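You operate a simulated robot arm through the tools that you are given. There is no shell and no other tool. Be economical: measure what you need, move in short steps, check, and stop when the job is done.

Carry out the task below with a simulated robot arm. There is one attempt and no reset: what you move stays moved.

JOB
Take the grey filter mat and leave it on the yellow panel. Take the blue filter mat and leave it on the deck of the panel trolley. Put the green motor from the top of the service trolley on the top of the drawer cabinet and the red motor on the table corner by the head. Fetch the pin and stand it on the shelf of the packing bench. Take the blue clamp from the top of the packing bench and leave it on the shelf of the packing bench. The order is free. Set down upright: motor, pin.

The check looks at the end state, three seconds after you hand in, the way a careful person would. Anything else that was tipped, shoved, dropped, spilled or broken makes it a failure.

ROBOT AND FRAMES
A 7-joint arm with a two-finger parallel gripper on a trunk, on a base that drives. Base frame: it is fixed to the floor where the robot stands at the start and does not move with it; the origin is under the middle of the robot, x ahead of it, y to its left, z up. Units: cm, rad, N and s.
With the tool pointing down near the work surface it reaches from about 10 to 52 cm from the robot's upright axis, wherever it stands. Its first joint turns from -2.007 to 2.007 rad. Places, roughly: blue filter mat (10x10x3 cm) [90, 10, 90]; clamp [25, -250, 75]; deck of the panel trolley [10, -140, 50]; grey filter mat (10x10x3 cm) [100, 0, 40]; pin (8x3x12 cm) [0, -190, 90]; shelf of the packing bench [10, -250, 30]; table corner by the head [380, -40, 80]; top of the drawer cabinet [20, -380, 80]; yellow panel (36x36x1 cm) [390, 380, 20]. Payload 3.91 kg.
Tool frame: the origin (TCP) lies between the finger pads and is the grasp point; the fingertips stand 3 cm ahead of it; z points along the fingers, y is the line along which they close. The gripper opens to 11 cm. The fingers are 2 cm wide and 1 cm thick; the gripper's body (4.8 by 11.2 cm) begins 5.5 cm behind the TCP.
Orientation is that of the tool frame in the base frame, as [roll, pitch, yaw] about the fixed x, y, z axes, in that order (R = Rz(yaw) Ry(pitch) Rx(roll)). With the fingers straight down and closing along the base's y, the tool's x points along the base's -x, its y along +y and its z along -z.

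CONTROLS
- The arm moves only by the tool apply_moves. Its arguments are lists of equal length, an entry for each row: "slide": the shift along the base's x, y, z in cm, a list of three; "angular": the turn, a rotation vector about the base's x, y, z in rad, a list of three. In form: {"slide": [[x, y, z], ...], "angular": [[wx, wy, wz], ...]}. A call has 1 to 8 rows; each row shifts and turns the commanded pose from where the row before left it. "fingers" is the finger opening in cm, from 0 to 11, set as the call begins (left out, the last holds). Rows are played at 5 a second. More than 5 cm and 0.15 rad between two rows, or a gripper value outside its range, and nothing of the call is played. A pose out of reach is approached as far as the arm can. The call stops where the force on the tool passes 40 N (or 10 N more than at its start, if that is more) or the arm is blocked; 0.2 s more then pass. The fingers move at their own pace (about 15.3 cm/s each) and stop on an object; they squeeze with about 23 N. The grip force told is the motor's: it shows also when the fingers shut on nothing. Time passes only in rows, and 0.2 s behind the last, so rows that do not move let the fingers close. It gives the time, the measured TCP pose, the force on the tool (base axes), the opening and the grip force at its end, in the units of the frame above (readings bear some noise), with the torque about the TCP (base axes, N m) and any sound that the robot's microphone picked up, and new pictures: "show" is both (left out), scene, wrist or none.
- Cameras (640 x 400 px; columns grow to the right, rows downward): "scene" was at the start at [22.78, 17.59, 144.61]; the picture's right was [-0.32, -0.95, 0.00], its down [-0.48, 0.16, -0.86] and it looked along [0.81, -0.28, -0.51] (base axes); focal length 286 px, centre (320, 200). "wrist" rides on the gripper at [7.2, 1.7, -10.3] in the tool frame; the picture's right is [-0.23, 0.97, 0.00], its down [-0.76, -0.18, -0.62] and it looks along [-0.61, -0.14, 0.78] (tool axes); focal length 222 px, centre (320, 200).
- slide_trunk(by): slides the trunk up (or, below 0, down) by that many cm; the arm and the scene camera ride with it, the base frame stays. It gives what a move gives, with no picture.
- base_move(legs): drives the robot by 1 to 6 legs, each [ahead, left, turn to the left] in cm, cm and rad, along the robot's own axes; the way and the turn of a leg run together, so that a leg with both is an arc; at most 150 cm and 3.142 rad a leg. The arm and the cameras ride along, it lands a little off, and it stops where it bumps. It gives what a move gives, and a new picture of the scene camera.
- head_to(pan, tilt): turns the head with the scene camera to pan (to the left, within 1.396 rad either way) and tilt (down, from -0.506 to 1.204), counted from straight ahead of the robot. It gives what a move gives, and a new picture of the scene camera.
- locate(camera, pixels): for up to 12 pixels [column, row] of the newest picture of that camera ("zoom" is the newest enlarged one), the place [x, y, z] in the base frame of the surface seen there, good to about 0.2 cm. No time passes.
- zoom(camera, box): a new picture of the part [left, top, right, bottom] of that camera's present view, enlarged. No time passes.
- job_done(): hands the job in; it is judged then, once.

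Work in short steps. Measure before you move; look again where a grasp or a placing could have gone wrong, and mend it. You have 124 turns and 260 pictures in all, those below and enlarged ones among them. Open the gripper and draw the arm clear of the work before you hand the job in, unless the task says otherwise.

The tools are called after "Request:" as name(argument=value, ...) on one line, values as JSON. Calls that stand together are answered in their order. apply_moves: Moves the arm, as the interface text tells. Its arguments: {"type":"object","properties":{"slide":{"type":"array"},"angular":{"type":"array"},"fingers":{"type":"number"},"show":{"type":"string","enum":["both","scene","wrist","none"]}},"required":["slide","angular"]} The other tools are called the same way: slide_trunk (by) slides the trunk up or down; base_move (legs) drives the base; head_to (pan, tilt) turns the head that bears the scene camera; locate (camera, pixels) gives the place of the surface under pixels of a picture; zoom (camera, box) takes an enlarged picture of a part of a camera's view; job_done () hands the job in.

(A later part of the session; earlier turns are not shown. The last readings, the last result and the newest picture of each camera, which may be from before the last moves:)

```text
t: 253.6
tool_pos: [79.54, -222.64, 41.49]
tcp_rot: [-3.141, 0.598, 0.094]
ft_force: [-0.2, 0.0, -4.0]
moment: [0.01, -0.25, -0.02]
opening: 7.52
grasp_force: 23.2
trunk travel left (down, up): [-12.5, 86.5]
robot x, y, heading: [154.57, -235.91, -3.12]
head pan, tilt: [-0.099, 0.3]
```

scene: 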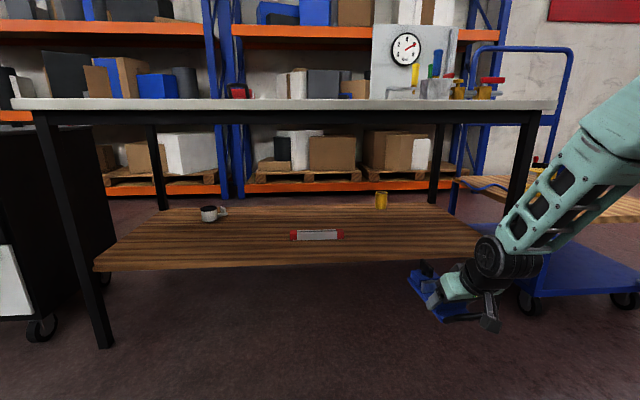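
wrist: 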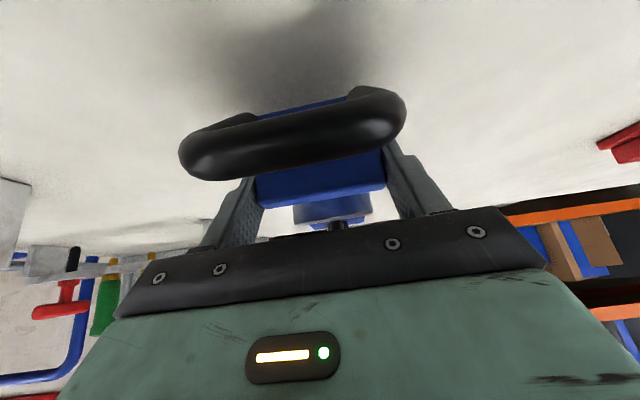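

Clear corridor: drive 49 ahead so TCP x≈30, then lower with the trunk.

Request:
base_move(legs=[[38, 0, 0]])

Request:
base_move(legs=[[11, 0, 0]])

Request:
zoom(camera="scene", box=[240, 60, 640, 340])

```text
t: 256.1
tool_pos: [41.14, -223.25, 41.58]
tcp_rot: [3.142, 0.599, 0.093]
ft_force: [-0.6, 0.7, -4.9]
moment: [0.02, -0.23, 0.0]
opening: 7.48
grasp_force: 22.5
trunk travel left (down, up): [-12.5, 86.5]
robot x, y, heading: [116.28, -236.81, -3.122]
head pan, tilt: [-0.099, 0.3]
```

scene: 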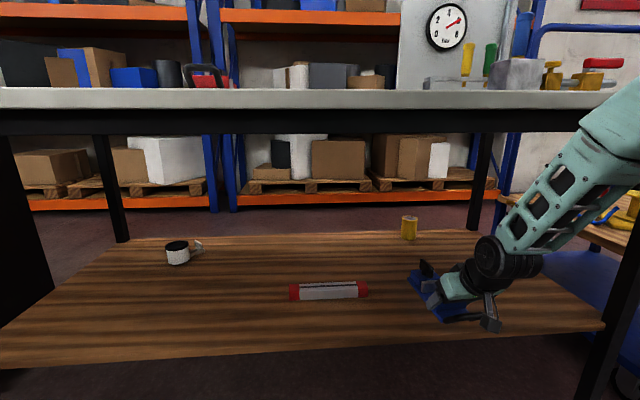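

```text
t: 257.2
tool_pos: [30.0, -223.19, 41.46]
tcp_rot: [3.141, 0.598, 0.09]
ft_force: [0.8, 0.0, -4.1]
moment: [0.02, -0.25, 0.01]
opening: 7.52
grasp_force: 22.9
trunk travel left (down, up): [-12.5, 86.5]
robot x, y, heading: [104.59, -236.97, -3.127]
head pan, tilt: [-0.099, 0.3]
```

scene: 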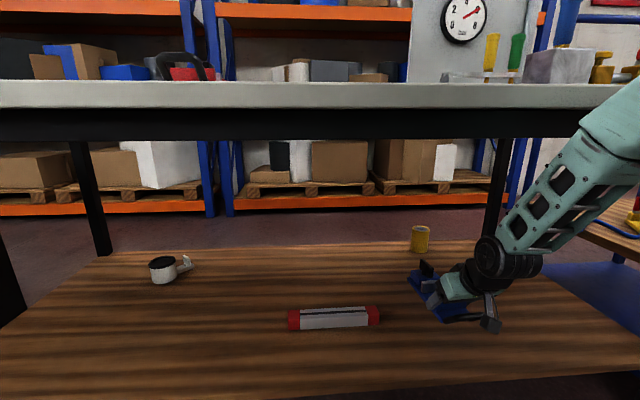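

```text
1.43 times, centred on (440, 200) of scene
```

zoom: 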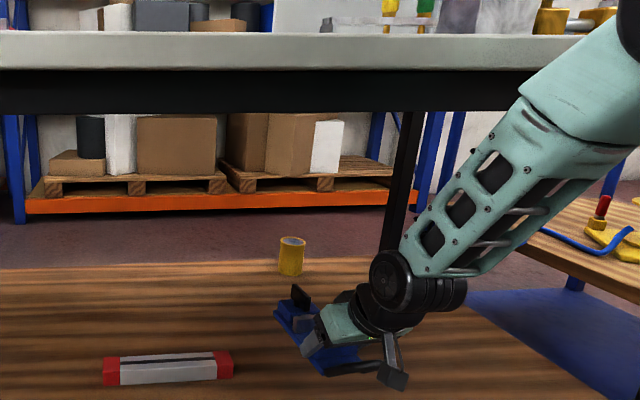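

Lower with the trunk 5.5 cm, then check the force.

Request:
slide_trunk(by=-5.5)

Request:
apply_moves(slide=[[0, 0, -0.2], [0, 0, -0.15]], angular=[[0, 0, 0], [0, 0, 0]], show="none")

```text
t: 258.2
tool_pos: [30.13, -223.19, 35.9]
tcp_rot: [3.141, 0.597, 0.089]
ft_force: [0.2, -1.1, -5.2]
moment: [0.02, -0.25, 0.03]
opening: 7.51
grasp_force: 23.1
trunk travel left (down, up): [-7.0, 92.0]
robot x, y, heading: [104.74, -236.99, -3.128]
head pan, tilt: [-0.099, 0.3]
```

```text
t: 258.8
tool_pos: [30.05, -223.35, 35.55]
tcp_rot: [3.141, 0.598, 0.09]
ft_force: [1.3, -0.1, -2.6]
moment: [0.06, -0.04, 0.0]
opening: 7.51
grasp_force: 22.6
trunk travel left (down, up): [-7.0, 92.0]
robot x, y, heading: [104.95, -237.07, -3.128]
head pan, tilt: [-0.099, 0.3]
```

Touching begins; lower 0.1 more and release, then rise a bit and back.

Request:
apply_moves(slide=[[0, 0, -0.12], [0, 0, 0]], angular=[[0, 0, 0], [0, 0, 0]], show="none")

Request:
apply_moves(slide=[[0, 0, 0], [0, 0, 0], [0, 0, 1], [0, 0, 2], [0, 0, 3]], angular=[[0, 0, 0], [0, 0, 0], [0, 0, 0], [0, 0, 0], [0, 0, 0]], fingers=11)

```text
t: 259.4
tool_pos: [30.05, -223.29, 35.55]
tcp_rot: [3.141, 0.598, 0.09]
ft_force: [0.1, -0.1, 1.6]
moment: [0.17, 0.6, -0.02]
opening: 7.51
grasp_force: 23.4
trunk travel left (down, up): [-7.0, 92.0]
robot x, y, heading: [104.99, -237.27, -3.123]
head pan, tilt: [-0.099, 0.3]
```

```text
t: 260.6
tool_pos: [30.14, -223.29, 41.54]
tcp_rot: [-3.141, 0.596, 0.091]
ft_force: [0.6, -0.2, 0.0]
moment: [0.0, -0.01, -0.04]
opening: 10.99
grasp_force: 0.0
trunk travel left (down, up): [-7.0, 92.0]
robot x, y, heading: [105.07, -236.98, -3.125]
head pan, tilt: [-0.099, 0.3]
```

scene: 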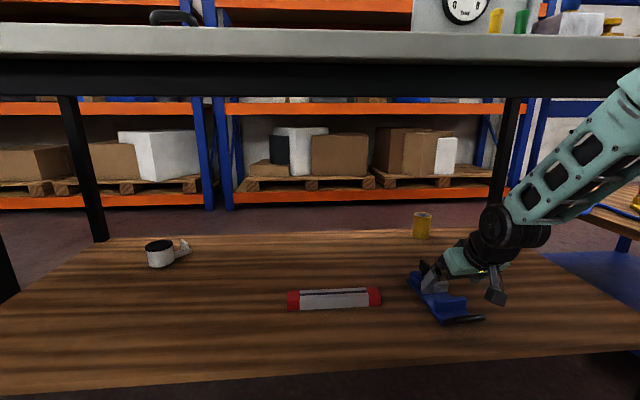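
wrist: 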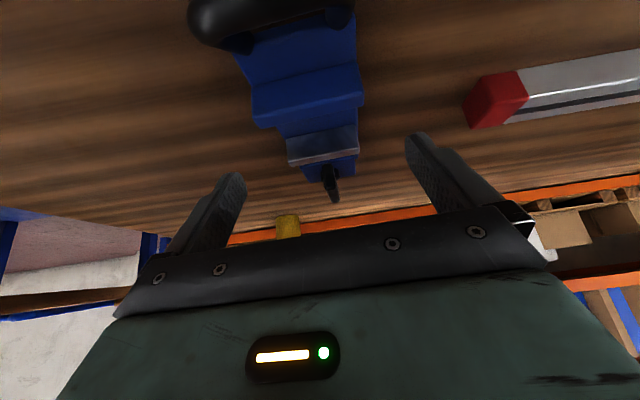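

The clamp rests on the shelf. Back out, raise the trunk and look at the pins.

Request:
base_move(legs=[[-40, 0, 0], [0, -25, 0]])

Request:
slide_trunk(by=40)

Request:
slide_trunk(by=30)

Request:
head_to(pan=-0.2, tilt=0.5)

Request:
zoom(camera="scene", box=[250, 80, 450, 220])

```text
t: 264.5
tool_pos: [70.51, -197.77, 41.48]
tcp_rot: [3.141, 0.599, 0.086]
ft_force: [0.3, 0.7, 0.0]
moment: [0.0, 0.04, -0.02]
opening: 10.99
grasp_force: 0.1
trunk travel left (down, up): [-7.0, 92.0]
robot x, y, heading: [145.17, -211.71, -3.129]
head pan, tilt: [-0.099, 0.3]
```

scene: 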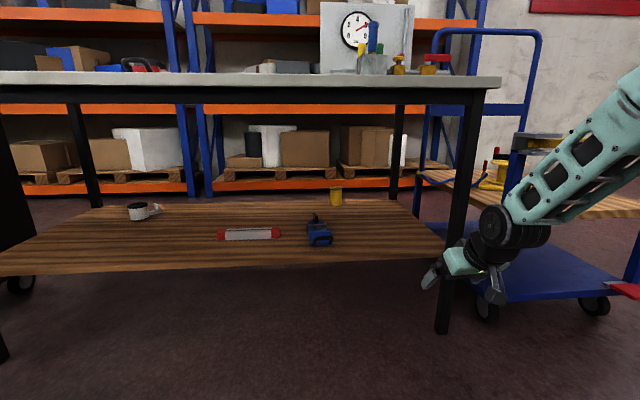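

```text
t: 268.4
tool_pos: [70.49, -197.72, 81.44]
tcp_rot: [3.141, 0.599, 0.086]
ft_force: [0.0, 0.9, 0.8]
moment: [0.04, -0.02, -0.01]
opening: 11.03
grasp_force: 0.1
trunk travel left (down, up): [-47.0, 52.0]
robot x, y, heading: [145.63, -211.78, -3.129]
head pan, tilt: [-0.099, 0.3]
```

```text
t: 271.4
tool_pos: [70.62, -197.72, 111.59]
tcp_rot: [-3.141, 0.6, 0.087]
ft_force: [-0.9, -0.3, 0.0]
moment: [-0.01, 0.0, -0.01]
opening: 11.0
grasp_force: 0.0
trunk travel left (down, up): [-77.0, 22.0]
robot x, y, heading: [145.68, -212.02, -3.132]
head pan, tilt: [-0.099, 0.3]
```

```text
t: 272.1
tool_pos: [70.52, -197.83, 111.58]
tcp_rot: [-3.141, 0.599, 0.085]
ft_force: [0.3, 0.1, 0.3]
moment: [-0.01, -0.01, 0.0]
opening: 11.02
grasp_force: 0.0
trunk travel left (down, up): [-77.0, 22.0]
robot x, y, heading: [145.39, -211.57, -3.128]
head pan, tilt: [-0.201, 0.499]
```

scene: 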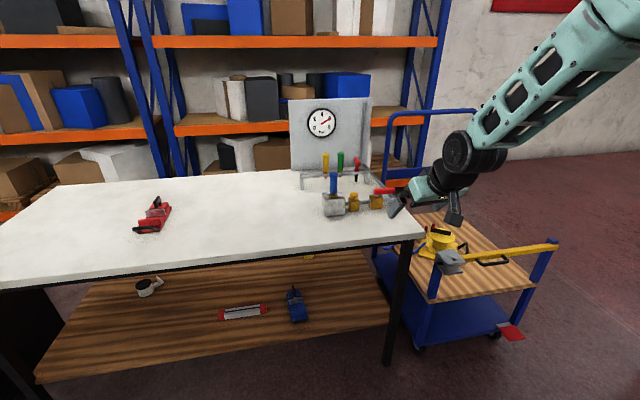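

```text
2.86 times, centred on (350, 150) of scene
```

zoom: 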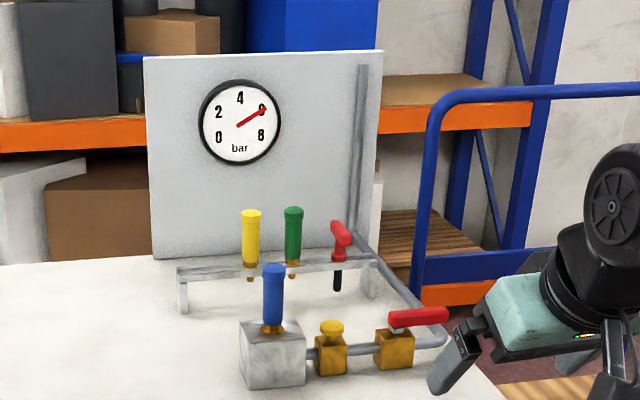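

The red T-handle with a black shank in the rack (zoom (340,250)) looks like the pin (8x3x12). Measure these items.

Request:
locate(camera="zoom", pixels=[[340, 230], [335, 285], [340, 258], [250, 235], [293, 230], [272, 290], [185, 300], [375, 290], [275, 265], [370, 270], [440, 310], [330, 330]])

Request:
zoom(camera="scene", box=[310, 140, 400, 220])

```text
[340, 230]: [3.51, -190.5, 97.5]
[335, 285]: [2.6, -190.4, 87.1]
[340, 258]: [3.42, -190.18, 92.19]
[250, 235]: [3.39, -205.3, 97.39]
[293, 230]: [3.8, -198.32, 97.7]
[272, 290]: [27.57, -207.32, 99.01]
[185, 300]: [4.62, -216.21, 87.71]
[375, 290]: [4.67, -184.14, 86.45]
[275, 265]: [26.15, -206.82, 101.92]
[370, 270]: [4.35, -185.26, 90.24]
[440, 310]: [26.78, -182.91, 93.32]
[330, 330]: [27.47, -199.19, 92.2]
```

```text
5.00 times, centred on (355, 180) of scene
```

zoom: 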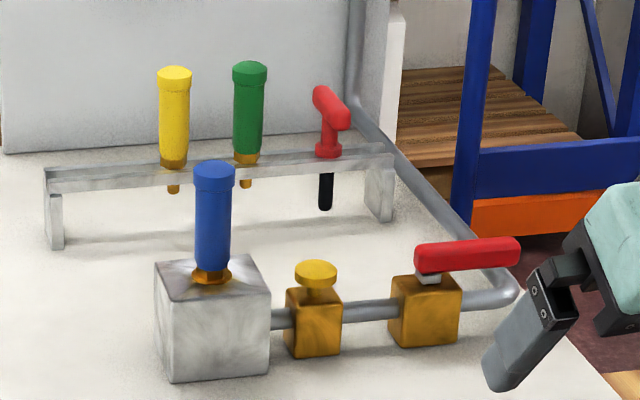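

Measure T-bar ends and the collar.

Request:
locate(camera="zoom", pixels=[[320, 92], [343, 110], [346, 122], [330, 100], [335, 135], [328, 152], [326, 205], [326, 180], [318, 150], [340, 150], [175, 187], [380, 150]])

```text
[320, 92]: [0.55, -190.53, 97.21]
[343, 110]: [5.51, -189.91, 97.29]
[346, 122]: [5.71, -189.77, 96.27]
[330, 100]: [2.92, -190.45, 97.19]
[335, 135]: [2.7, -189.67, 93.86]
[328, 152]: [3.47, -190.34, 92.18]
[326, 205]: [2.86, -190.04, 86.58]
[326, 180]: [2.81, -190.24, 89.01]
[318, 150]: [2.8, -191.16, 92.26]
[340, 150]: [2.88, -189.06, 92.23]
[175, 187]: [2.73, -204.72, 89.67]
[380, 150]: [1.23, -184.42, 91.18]
```

Pin: T-bar along x (≈-2…6, yaw≈0.09), y≈-190.1, top 97.5, collar 92.5, shank to ≈85.5. Approach with the same 0.6 tilt, fingers 5 cm open.

Request:
base_move(legs=[[60, 0, 0]])

Request:
apply_moves(slide=[[-1, 4, 0], [0, 4, 0]], angular=[[0, 0, 0], [0, 0, 0]], fingers=5)

Request:
zoom(camera="scene", box=[280, 100, 520, 280])

```text
t: 275.5
tool_pos: [9.61, -198.18, 111.61]
tcp_rot: [3.141, 0.6, 0.08]
ft_force: [-0.6, -0.2, 0.0]
moment: [0.0, 0.03, 0.0]
opening: 11.01
grasp_force: 0.1
trunk travel left (down, up): [-77.0, 22.0]
robot x, y, heading: [84.84, -212.56, -3.132]
head pan, tilt: [-0.201, 0.499]
```

scene: 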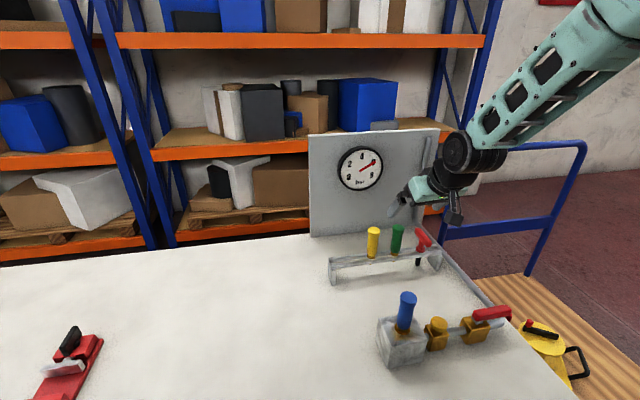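

```text
t: 276.1
tool_pos: [8.61, -190.02, 111.73]
tcp_rot: [-3.142, 0.6, 0.085]
ft_force: [-0.7, -1.0, 0.1]
moment: [0.0, -0.05, -0.05]
opening: 5.01
grasp_force: 0.0
trunk travel left (down, up): [-77.0, 22.0]
robot x, y, heading: [84.75, -212.22, -3.13]
head pan, tilt: [-0.201, 0.499]
```

scene: 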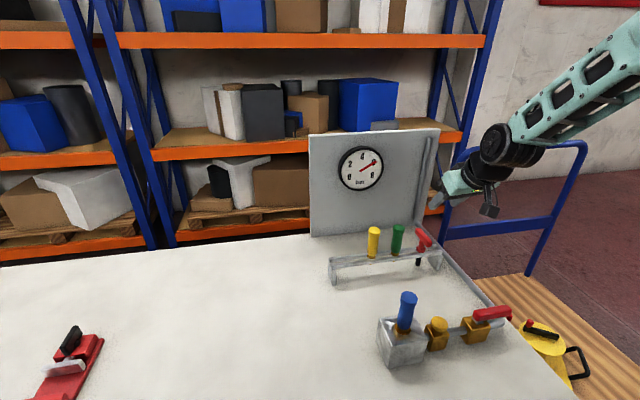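
wrist: 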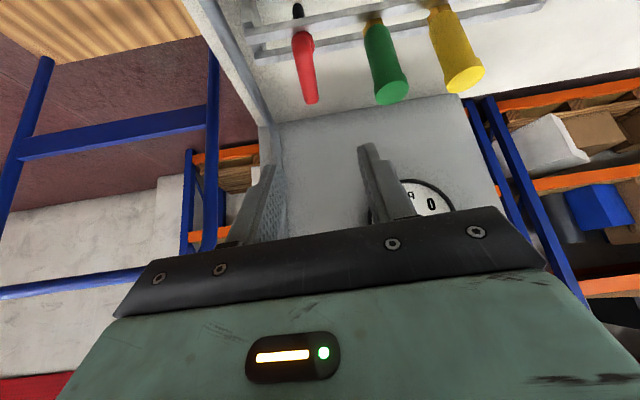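

```text
2.22 times, centred on (400, 190) of scene
```

zoom: 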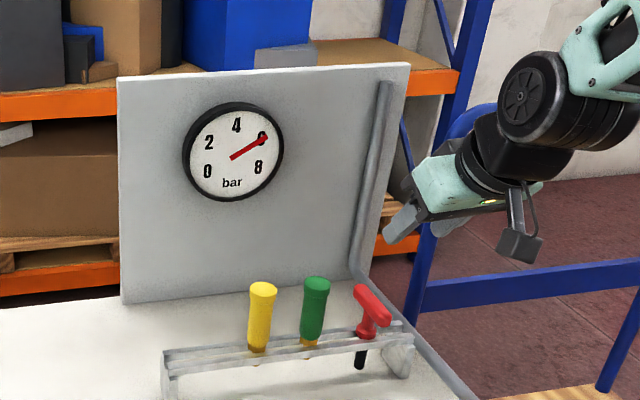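

Re-measure the pin from this view and the board behind it.

Request:
locate(camera="zoom", pixels=[[358, 290], [386, 318], [372, 300], [372, 325], [366, 334], [360, 362], [300, 240], [385, 240], [318, 282], [315, 300]])

Request:
locate(camera="wrist", pixels=[[303, 50], [312, 98], [300, 38], [307, 75], [298, 15], [388, 92]])

```text
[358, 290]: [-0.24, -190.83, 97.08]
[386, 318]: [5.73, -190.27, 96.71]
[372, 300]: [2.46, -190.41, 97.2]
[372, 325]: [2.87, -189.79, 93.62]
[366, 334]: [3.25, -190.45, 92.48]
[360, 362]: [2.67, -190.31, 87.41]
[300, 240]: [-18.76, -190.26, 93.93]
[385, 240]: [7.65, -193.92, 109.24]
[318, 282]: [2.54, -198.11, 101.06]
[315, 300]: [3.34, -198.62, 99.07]
```

```text
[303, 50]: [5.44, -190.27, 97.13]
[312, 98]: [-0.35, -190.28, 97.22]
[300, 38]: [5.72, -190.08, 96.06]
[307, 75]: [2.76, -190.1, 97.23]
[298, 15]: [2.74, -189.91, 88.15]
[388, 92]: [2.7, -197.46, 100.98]
```

Bar centre ≈(2.7,-190.2), top 97.25. Align yaw slightly and descend to z≈100 first, to check straddling.

Request:
apply_moves(slide=[[-3, 0, 0], [-2.7, -0.2, 0], [0, 0, -4], [0, 0, -4], [0, 0, -3.5]], angular=[[0, 0, -0.045], [0, 0, 0], [0, 0, 0], [0, 0, 0], [0, 0, 0]], fingers=5)

Request:
zoom(camera="scene", box=[360, 160, 500, 280])

```text
t: 277.3
tool_pos: [3.04, -190.48, 100.16]
tcp_rot: [3.141, 0.599, 0.041]
ft_force: [-0.3, 0.0, -0.4]
moment: [0.0, 0.01, 0.0]
opening: 5.03
grasp_force: 0.1
trunk travel left (down, up): [-77.0, 22.0]
robot x, y, heading: [84.32, -212.29, -3.137]
head pan, tilt: [-0.201, 0.499]
```

scene: 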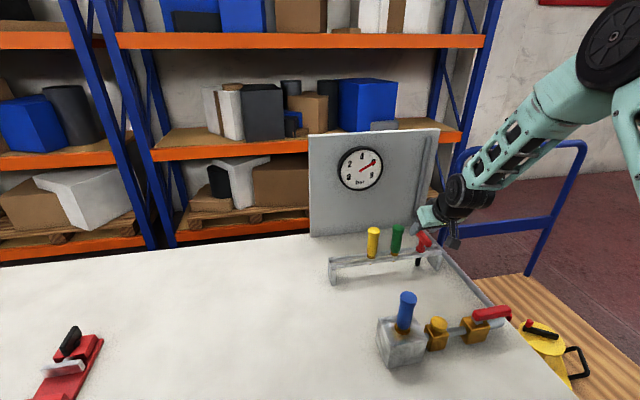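
wrist: 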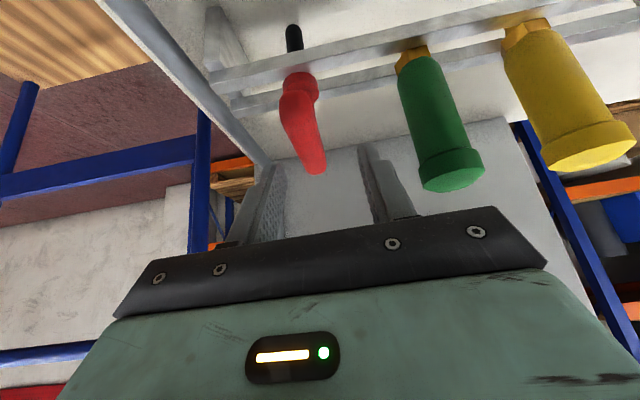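

```text
3.33 times, centred on (430, 220) of scene
```

zoom: 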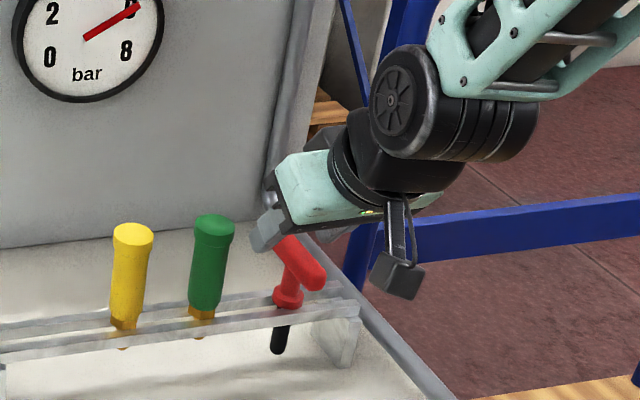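

Centred. Descend 3.8 and close.

Request:
apply_moves(slide=[[0, 0.2, -1.5], [0, 0, -1.3], [0, 0, -1]], angular=[[0, 0, 0], [0, 0, 0], [0, 0, 0]], show="wrist")

Request:
apply_moves(slide=[[0, 0, 0], [0, 0, 0], [0, 0, 0]], angular=[[0, 0, 0], [0, 0, 0], [0, 0, 0]], fingers=0, show="wrist")

Request:
zoom(camera="scene", box=[360, 160, 500, 280])

```text
t: 278.1
tool_pos: [2.77, -190.13, 96.22]
tcp_rot: [-3.141, 0.598, 0.038]
ft_force: [-0.2, -0.2, 0.0]
moment: [0.03, 0.0, -0.03]
opening: 5.01
grasp_force: 0.0
trunk travel left (down, up): [-77.0, 22.0]
robot x, y, heading: [84.52, -212.39, -3.135]
head pan, tilt: [-0.201, 0.499]
```

wrist: 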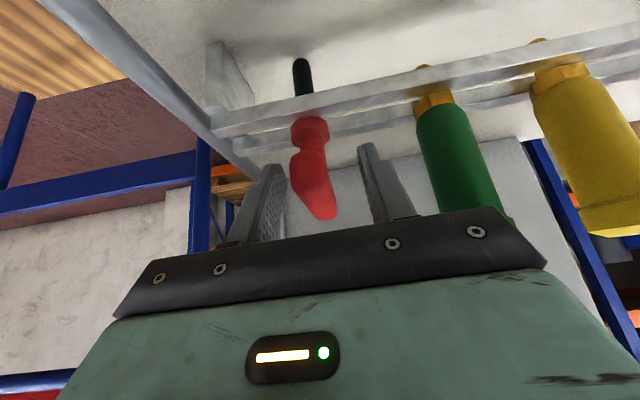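

```text
t: 278.9
tool_pos: [2.82, -190.23, 96.32]
tcp_rot: [3.141, 0.598, 0.036]
ft_force: [-0.4, -0.5, 0.3]
moment: [0.06, -0.05, 0.03]
opening: 1.76
grasp_force: 22.7
trunk travel left (down, up): [-77.0, 22.0]
robot x, y, heading: [84.25, -212.44, -3.129]
head pan, tilt: [-0.201, 0.499]
```

wrist: 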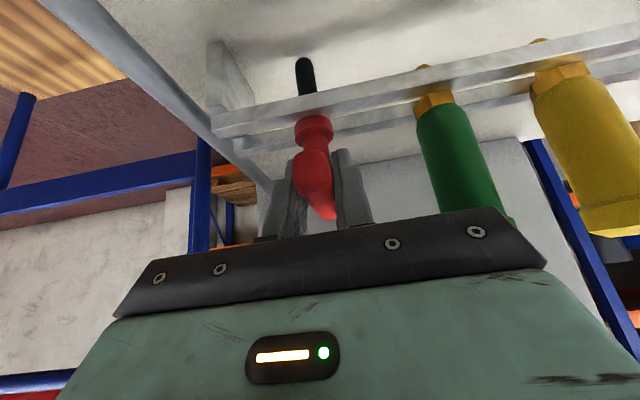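

```text
3.33 times, centred on (430, 220) of scene
```

zoom: 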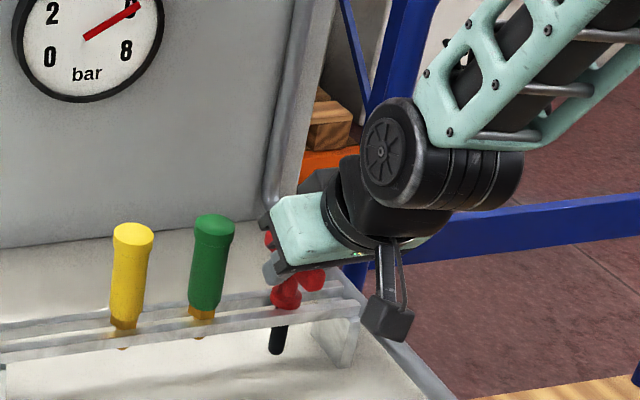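

Gripped (1.76 cm). Lift straight up 13 cm.

Request:
apply_moves(slide=[[0, 0, 1], [0, 0, 1.5], [0, 0, 2], [0, 0, 2.5], [0, 0, 3], [0, 0, 4]], angular=[[0, 0, 0], [0, 0, 0], [0, 0, 0], [0, 0, 0], [0, 0, 0], [0, 0, 0]], show="wrist")

Request:
zoom(camera="scene", box=[360, 130, 500, 250])

```text
t: 280.3
tool_pos: [2.87, -190.16, 110.28]
tcp_rot: [3.142, 0.596, 0.038]
ft_force: [-0.3, -0.8, -0.8]
moment: [0.0, 0.0, 0.01]
opening: 1.76
grasp_force: 22.8
trunk travel left (down, up): [-77.0, 22.0]
robot x, y, heading: [84.69, -212.43, -3.131]
head pan, tilt: [-0.201, 0.499]
```

wrist: 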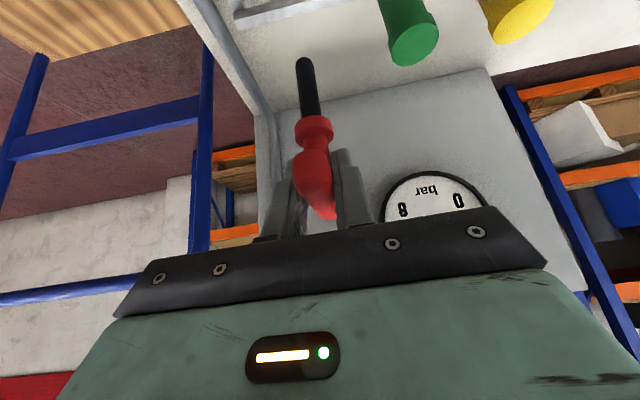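

```text
3.33 times, centred on (430, 190) of scene
```

zoom: 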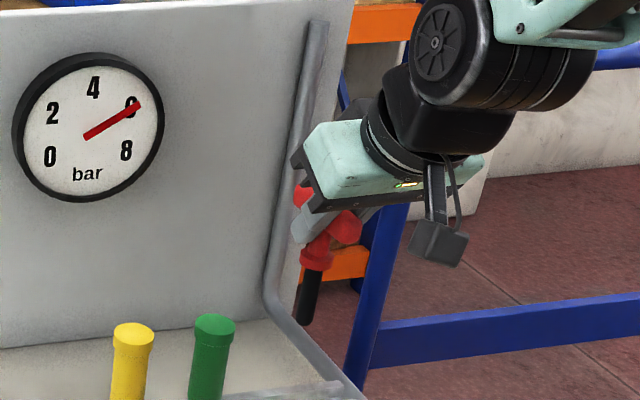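

Held. Check its verticality by measuring the shank and bar.

Request:
locate(camera="zoom", pixels=[[312, 275], [308, 295], [304, 315], [345, 228], [302, 195], [318, 262]])

Request:
locate(camera="wrist", pixels=[[305, 65], [307, 85], [310, 105], [313, 130]])

```text
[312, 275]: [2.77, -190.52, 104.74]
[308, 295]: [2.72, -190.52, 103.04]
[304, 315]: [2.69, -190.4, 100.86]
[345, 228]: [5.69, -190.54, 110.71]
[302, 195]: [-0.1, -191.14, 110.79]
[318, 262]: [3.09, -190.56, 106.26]
```

```text
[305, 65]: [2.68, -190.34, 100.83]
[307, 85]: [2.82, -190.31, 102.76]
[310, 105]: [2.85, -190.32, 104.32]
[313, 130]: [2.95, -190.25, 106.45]
```

Pin vertical within ~0.03 rad. Back out, shift left 13, and lower the trunk.

Request:
base_move(legs=[[-64, 0, 0], [0, 13, 0]])

Request:
slide_trunk(by=-40)

Request:
slide_trunk(by=-21)

Request:
head_to(pan=-0.15, tilt=0.3)

```text
t: 284.7
tool_pos: [66.02, -202.53, 110.23]
tcp_rot: [3.141, 0.597, 0.037]
ft_force: [-0.3, 0.6, -0.2]
moment: [0.03, -0.03, 0.02]
opening: 1.73
grasp_force: 22.6
trunk travel left (down, up): [-77.0, 22.0]
robot x, y, heading: [147.77, -224.89, -3.135]
head pan, tilt: [-0.201, 0.499]
```

scene: 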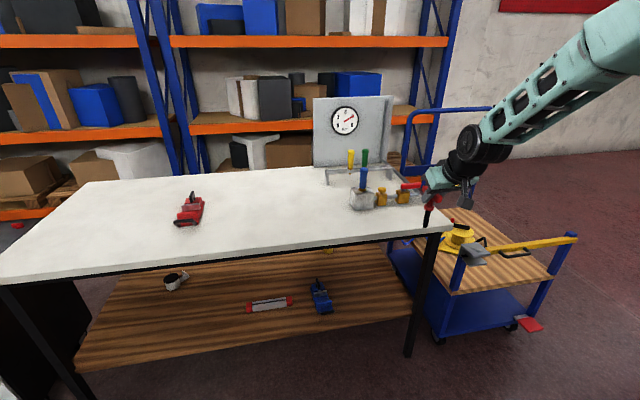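

```text
t: 288.6
tool_pos: [65.9, -202.48, 70.1]
tcp_rot: [-3.141, 0.597, 0.037]
ft_force: [-0.1, 0.9, -0.5]
moment: [-0.02, 0.0, 0.02]
opening: 1.72
grasp_force: 22.8
trunk travel left (down, up): [-37.0, 62.0]
robot x, y, heading: [147.47, -225.04, -3.129]
head pan, tilt: [-0.201, 0.499]
```

```text
t: 290.8
tool_pos: [65.99, -202.49, 49.21]
tcp_rot: [3.14, 0.598, 0.039]
ft_force: [-0.3, 0.5, -1.6]
moment: [-0.01, 0.01, -0.02]
opening: 1.76
grasp_force: 22.7
trunk travel left (down, up): [-16.0, 83.0]
robot x, y, heading: [147.6, -224.79, -3.133]
head pan, tilt: [-0.201, 0.499]
```

```text
t: 291.5
tool_pos: [66.02, -202.58, 49.28]
tcp_rot: [3.141, 0.597, 0.035]
ft_force: [-0.3, 0.1, -1.5]
moment: [-0.04, 0.0, 0.02]
opening: 1.75
grasp_force: 22.6
trunk travel left (down, up): [-16.0, 83.0]
robot x, y, heading: [147.56, -225.1, -3.14]
head pan, tilt: [-0.15, 0.3]
```

scene: 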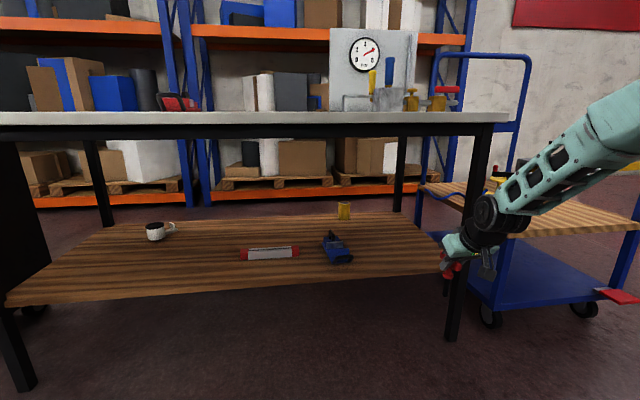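

Check forearm lead relative to TCP before driving under the bench.

Request:
locate(camera="scene", pixels=[[505, 185], [525, 165], [550, 145], [585, 120], [620, 92], [445, 290], [320, 132]])

Request:
base_move(legs=[[26, 0, 0]])

Request:
zoom(camera="scene", box=[360, 60, 640, 300])

```text
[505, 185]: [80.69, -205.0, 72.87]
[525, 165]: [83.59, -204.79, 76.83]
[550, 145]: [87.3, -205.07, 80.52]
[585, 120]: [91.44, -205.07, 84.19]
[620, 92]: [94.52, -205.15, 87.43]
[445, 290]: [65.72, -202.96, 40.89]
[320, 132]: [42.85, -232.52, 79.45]
```

```text
t: 293.4
tool_pos: [39.77, -202.92, 49.25]
tcp_rot: [-3.141, 0.597, 0.038]
ft_force: [0.4, 0.0, -0.9]
moment: [0.03, 0.03, 0.03]
opening: 1.71
grasp_force: 22.8
trunk travel left (down, up): [-16.0, 83.0]
robot x, y, heading: [121.47, -225.15, -3.133]
head pan, tilt: [-0.15, 0.3]
```

scene: 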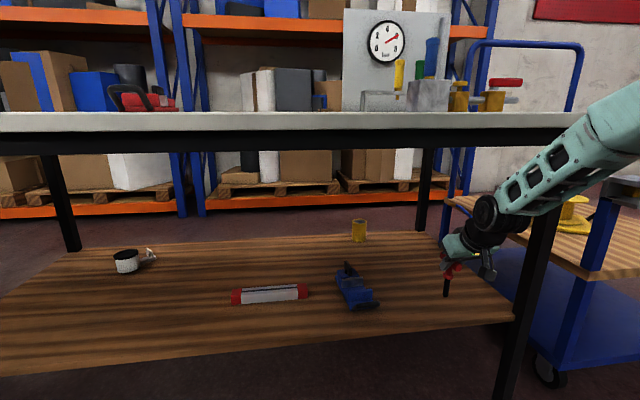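

```text
1.67 times, centred on (500, 180) of scene
```

zoom: 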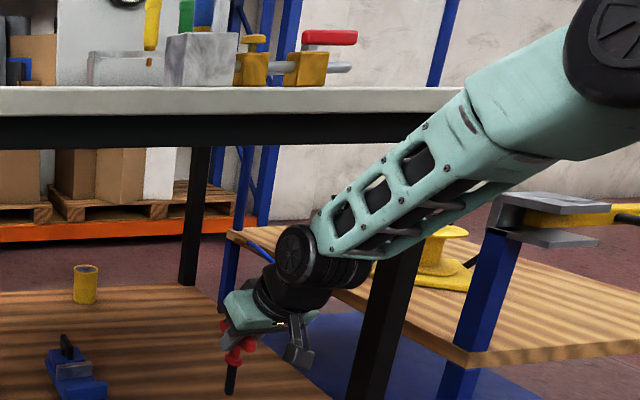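

Plenty of clearance. Drive 8 more, then lower the trunk stepwise.

Request:
base_move(legs=[[8, 0, 0]])

Request:
slide_trunk(by=-5)

Request:
zoom(camera="scene", box=[380, 200, 520, 320])

```text
t: 294.5
tool_pos: [31.74, -203.03, 49.3]
tcp_rot: [3.141, 0.597, 0.037]
ft_force: [-0.2, -0.1, -0.4]
moment: [0.0, -0.02, 0.02]
opening: 1.73
grasp_force: 23.6
trunk travel left (down, up): [-16.0, 83.0]
robot x, y, heading: [113.54, -225.06, -3.125]
head pan, tilt: [-0.15, 0.3]
```

scene: 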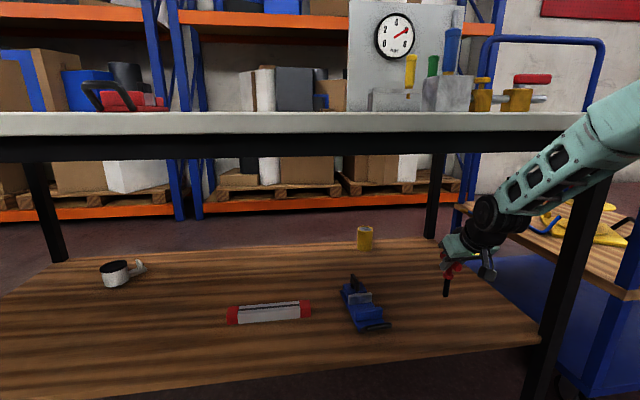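

```text
t: 295.4
tool_pos: [31.76, -203.12, 44.28]
tcp_rot: [3.141, 0.595, 0.04]
ft_force: [-0.1, -0.5, -0.9]
moment: [0.0, 0.0, 0.01]
opening: 1.73
grasp_force: 22.9
trunk travel left (down, up): [-11.0, 88.0]
robot x, y, heading: [113.47, -225.22, -3.133]
head pan, tilt: [-0.15, 0.3]
```

```text
3.33 times, centred on (450, 260) of scene
```

zoom: 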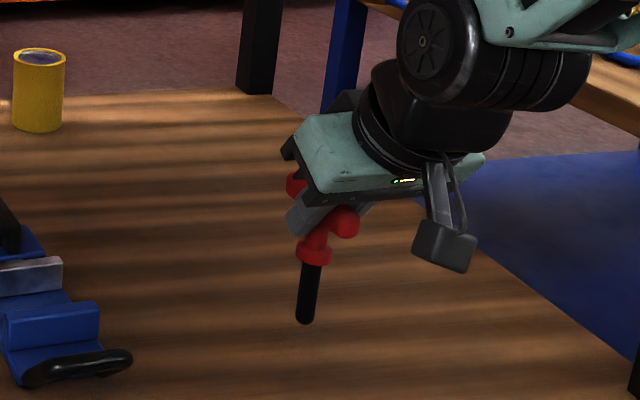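

Measure the shank's verticality and tip height.

Request:
locate(camera="zoom", pixels=[[311, 270], [309, 285], [307, 300], [306, 315], [305, 322], [312, 255], [345, 222], [300, 340]])

```text
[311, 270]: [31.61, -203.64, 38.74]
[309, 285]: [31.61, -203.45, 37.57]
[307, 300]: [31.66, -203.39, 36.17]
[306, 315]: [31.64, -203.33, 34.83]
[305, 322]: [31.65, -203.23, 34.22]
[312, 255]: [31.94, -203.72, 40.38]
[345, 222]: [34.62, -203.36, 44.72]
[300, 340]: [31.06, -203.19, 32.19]
```

Zoom more tightly to see the shank's edges.

Request:
zoom(camera="scene", box=[425, 250, 475, 305])

Request:
locate(camera="zoom", pixels=[[220, 220], [240, 220], [260, 220], [200, 300], [220, 300], [240, 300], [210, 340], [230, 340], [280, 110], [230, 260]])

Request:
zoom(camera="wrist", box=[220, 0, 420, 240])

```text
7.27 times, centred on (450, 278) of scene
```

zoom: 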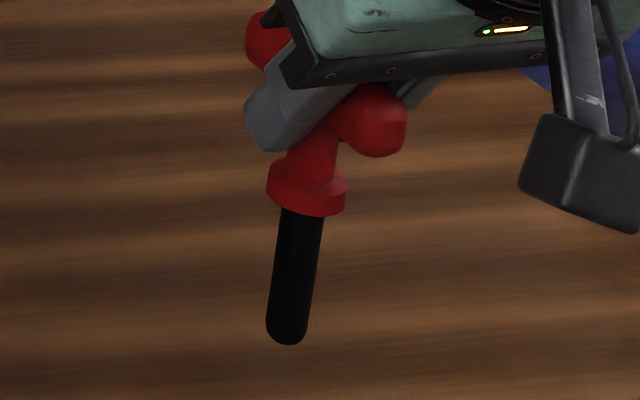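

```text
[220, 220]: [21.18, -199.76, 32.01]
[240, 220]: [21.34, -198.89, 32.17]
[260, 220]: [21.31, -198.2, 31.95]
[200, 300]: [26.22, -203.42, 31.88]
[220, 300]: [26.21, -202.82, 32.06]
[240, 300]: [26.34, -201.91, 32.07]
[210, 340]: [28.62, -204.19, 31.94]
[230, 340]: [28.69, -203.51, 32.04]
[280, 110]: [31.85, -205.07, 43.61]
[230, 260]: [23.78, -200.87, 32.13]
```

```text
1.67 times, centred on (320, 120) of wrist
```

zoom: 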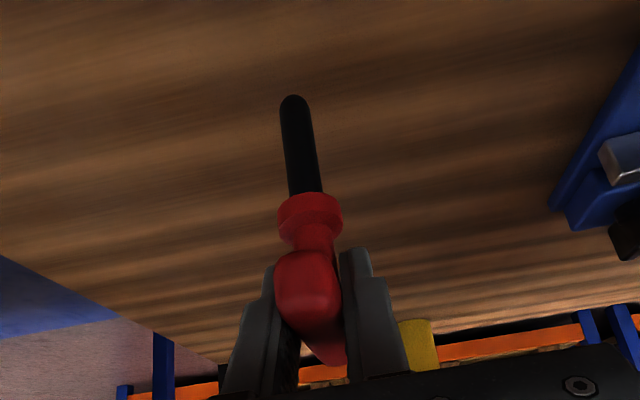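

The shank is vertical within measurement. Lower in small steps to feel contact.

Request:
apply_moves(slide=[[0, 0, -0.4], [0, 0, -0.3], [0, 0, -0.2]], angular=[[0, 0, 0], [0, 0, 0], [0, 0, 0]], show="none")

Request:
zoom(camera="scene", box=[425, 250, 475, 305])

```text
t: 296.2
tool_pos: [31.79, -203.1, 43.49]
tcp_rot: [-3.141, 0.598, 0.038]
ft_force: [0.8, -0.8, 0.5]
moment: [0.02, -0.02, -0.02]
opening: 1.77
grasp_force: 23.4
trunk travel left (down, up): [-11.0, 88.0]
robot x, y, heading: [113.71, -225.27, -3.13]
head pan, tilt: [-0.15, 0.3]
```

```text
7.27 times, centred on (450, 278) of scene
```

zoom: 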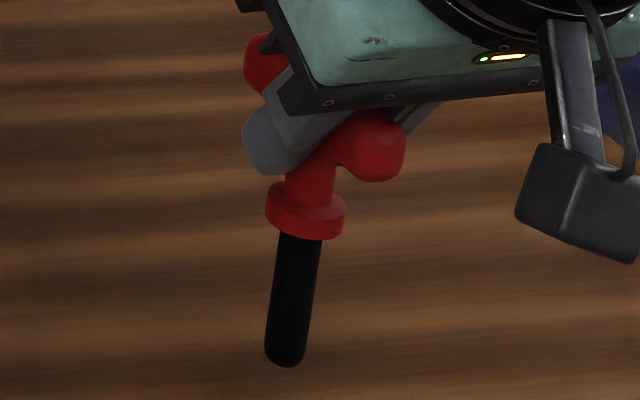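

Estimate the remaining gap via the shelf point seen just below the tip.

Request:
locate(camera="zoom", pixels=[[285, 375], [285, 385], [285, 360], [288, 340]])

Request:
apply_moves(slide=[[0, 0, -0.2], [0, 0, -0.15]], angular=[[0, 0, 0], [0, 0, 0]], show="none")

```text
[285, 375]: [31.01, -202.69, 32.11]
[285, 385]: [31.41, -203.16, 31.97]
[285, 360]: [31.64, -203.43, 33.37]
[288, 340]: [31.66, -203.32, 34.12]
```

```text
t: 296.8
tool_pos: [31.7, -203.1, 43.06]
tcp_rot: [-3.141, 0.597, 0.037]
ft_force: [0.5, 0.2, 0.0]
moment: [0.0, 0.01, 0.0]
opening: 1.73
grasp_force: 23.2
trunk travel left (down, up): [-11.0, 88.0]
robot x, y, heading: [113.38, -225.41, -3.132]
head pan, tilt: [-0.15, 0.3]
```

Tip is ≈0.5 cm above the shelf. Continue in 0.15 steps.

Request:
apply_moves(slide=[[0, 0, -0.2], [0, 0, -0.15]], angular=[[0, 0, 0], [0, 0, 0]], show="none")

Request:
apply_moves(slide=[[0, 0, -0.15]], angular=[[0, 0, 0]], show="none")

```text
t: 297.4
tool_pos: [31.64, -203.08, 42.7]
tcp_rot: [3.141, 0.599, 0.039]
ft_force: [0.6, 0.0, 0.5]
moment: [-0.03, 0.01, 0.0]
opening: 1.74
grasp_force: 23.0
trunk travel left (down, up): [-11.0, 88.0]
robot x, y, heading: [113.49, -225.4, -3.133]
head pan, tilt: [-0.15, 0.3]
```

```text
t: 297.8
tool_pos: [31.74, -203.08, 42.67]
tcp_rot: [-3.14, 0.6, 0.039]
ft_force: [4.7, -1.8, 10.4]
moment: [-0.14, -0.27, 0.06]
opening: 1.74
grasp_force: 22.8
trunk travel left (down, up): [-11.0, 88.0]
robot x, y, heading: [113.45, -225.43, -3.128]
head pan, tilt: [-0.15, 0.3]
```

Contact at 10 N. Ease up 0.1 and open only slightly, to see whether it stands.

Request:
apply_moves(slide=[[0, 0, 0.1], [0, 0, 0]], angular=[[0, 0, 0], [0, 0, 0]], show="none")

Request:
apply_moves(slide=[[0, 0, 0], [0, 0, 0], [0, 0, 0], [0, 0, 0]], angular=[[0, 0, 0], [0, 0, 0], [0, 0, 0], [0, 0, 0]], fingers=3)

Request:
zoom(camera="scene", box=[425, 250, 475, 305])

```text
t: 298.4
tool_pos: [31.63, -202.94, 42.63]
tcp_rot: [3.14, 0.601, 0.041]
ft_force: [-2.5, 0.1, 8.5]
moment: [0.01, 0.33, 0.01]
opening: 1.75
grasp_force: 23.2
trunk travel left (down, up): [-11.0, 88.0]
robot x, y, heading: [113.3, -225.32, -3.133]
head pan, tilt: [-0.15, 0.3]
```

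```text
t: 299.4
tool_pos: [31.73, -203.05, 42.57]
tcp_rot: [-3.141, 0.597, 0.037]
ft_force: [0.2, -0.9, 0.2]
moment: [0.0, -0.06, 0.0]
opening: 3.0
grasp_force: 0.0
trunk travel left (down, up): [-11.0, 88.0]
robot x, y, heading: [113.25, -225.56, -3.132]
head pan, tilt: [-0.15, 0.3]
```

scene: 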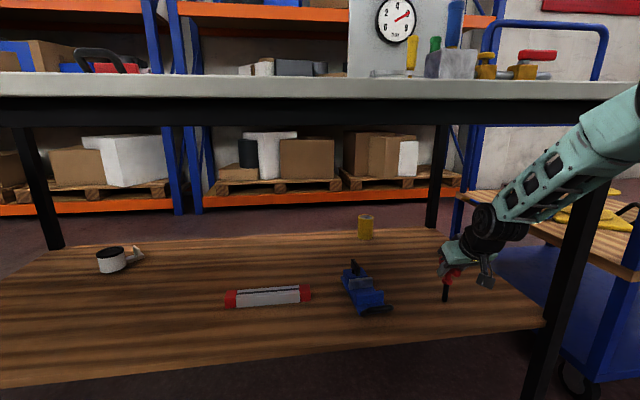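
wrist: 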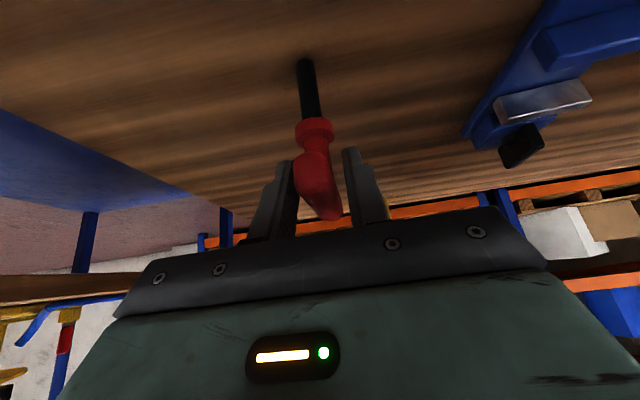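

```text
7.27 times, centred on (450, 278) of scene
```

zoom: 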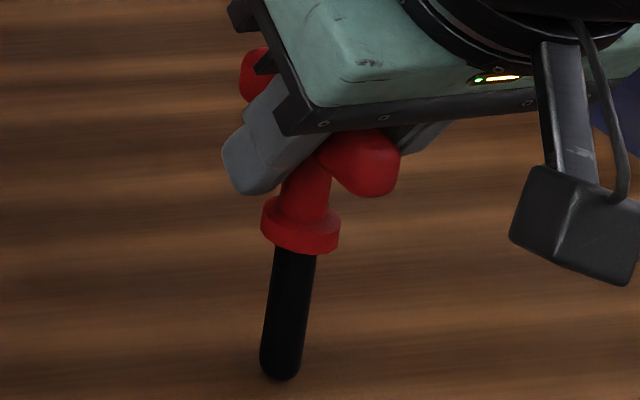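

It looks upright (13 px shift over 90 rows, as expected for vertical). Open wider and watch.

Request:
apply_moves(slide=[[0, 0, 0], [0, 0, 0], [0, 0, 0], [0, 0, 0], [0, 0, 0]], angular=[[0, 0, 0], [0, 0, 0], [0, 0, 0], [0, 0, 0], [0, 0, 0]], fingers=4.5, show="wrist")

Request:
zoom(camera="scene", box=[425, 250, 475, 305])

```text
t: 300.6
tool_pos: [31.8, -203.1, 42.69]
tcp_rot: [3.141, 0.596, 0.038]
ft_force: [-0.3, -0.2, -0.1]
moment: [-0.02, -0.01, 0.03]
opening: 4.47
grasp_force: 0.0
trunk travel left (down, up): [-11.0, 88.0]
robot x, y, heading: [113.23, -225.27, -3.131]
head pan, tilt: [-0.15, 0.3]
```

wrist: 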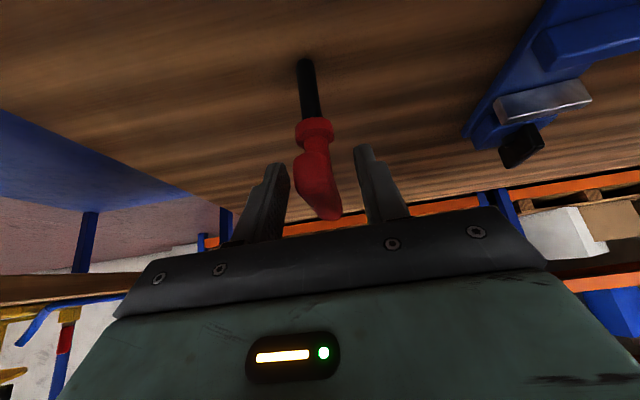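

```text
7.27 times, centred on (450, 278) of scene
```

zoom: 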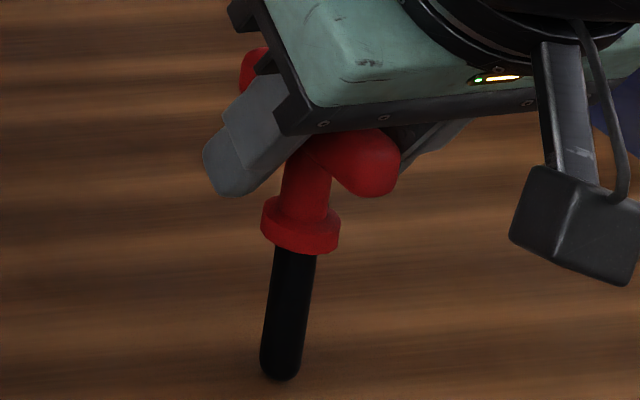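

It stands by itself. Withdraw along the tool axis, then check.

Request:
apply_moves(slide=[[0.56, 0, 0.82], [0.8, 0, 1.2], [1.1, 0, 1.65], [1.6, 0, 2.4], [3, 0, 2], [4, 0, 0]], angular=[[0, 0, 0], [0, 0, 0], [0, 0, 0], [0, 0, 0], [0, 0, 0], [0, 0, 0]], show="wrist")

Request:
base_move(legs=[[-30, 0, 0]])

Request:
zoom(camera="scene", box=[300, 180, 540, 320])

```text
t: 302.0
tool_pos: [42.46, -203.26, 50.51]
tcp_rot: [-3.141, 0.598, 0.037]
ft_force: [-0.6, -0.4, 0.6]
moment: [0.01, -0.01, 0.04]
opening: 4.52
grasp_force: 0.1
trunk travel left (down, up): [-11.0, 88.0]
robot x, y, heading: [113.43, -225.22, -3.131]
head pan, tilt: [-0.15, 0.3]
```

wrist: 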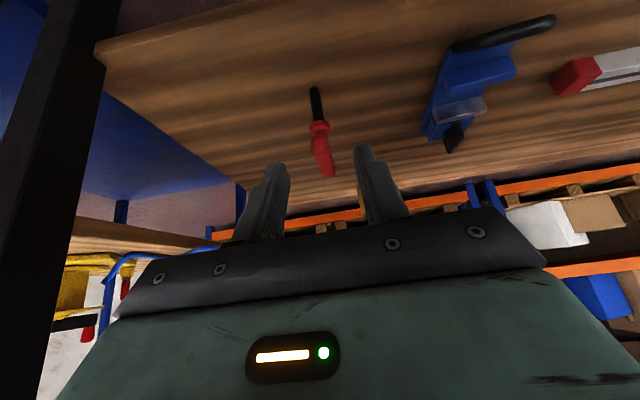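

```text
t: 304.0
tool_pos: [71.97, -202.98, 50.57]
tcp_rot: [-3.14, 0.598, 0.044]
ft_force: [-0.1, -1.0, -0.1]
moment: [-0.02, -0.02, 0.01]
opening: 4.49
grasp_force: 0.0
trunk travel left (down, up): [-11.0, 88.0]
robot x, y, heading: [142.91, -224.73, -3.128]
head pan, tilt: [-0.15, 0.3]
```

scene: 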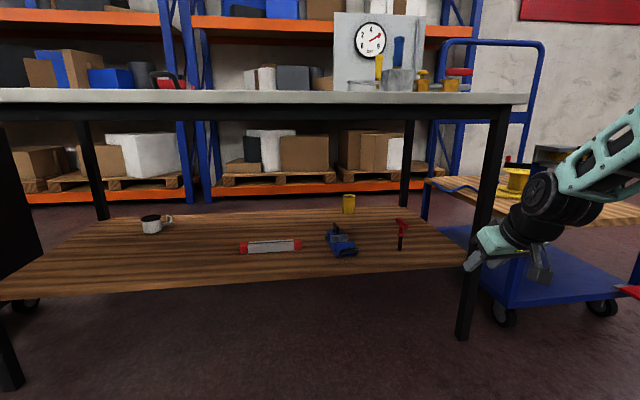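

```text
2.67 times, centred on (420, 250) of scene
```

zoom: 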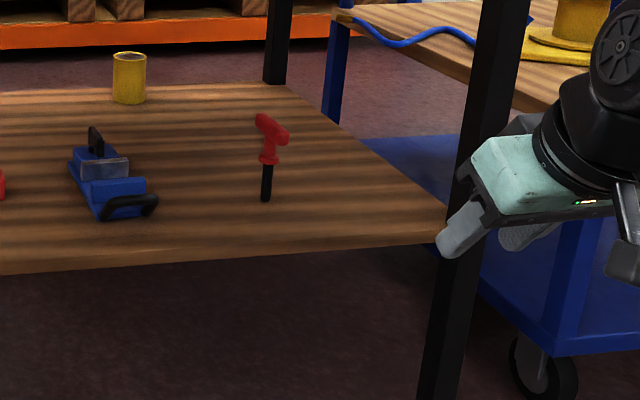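

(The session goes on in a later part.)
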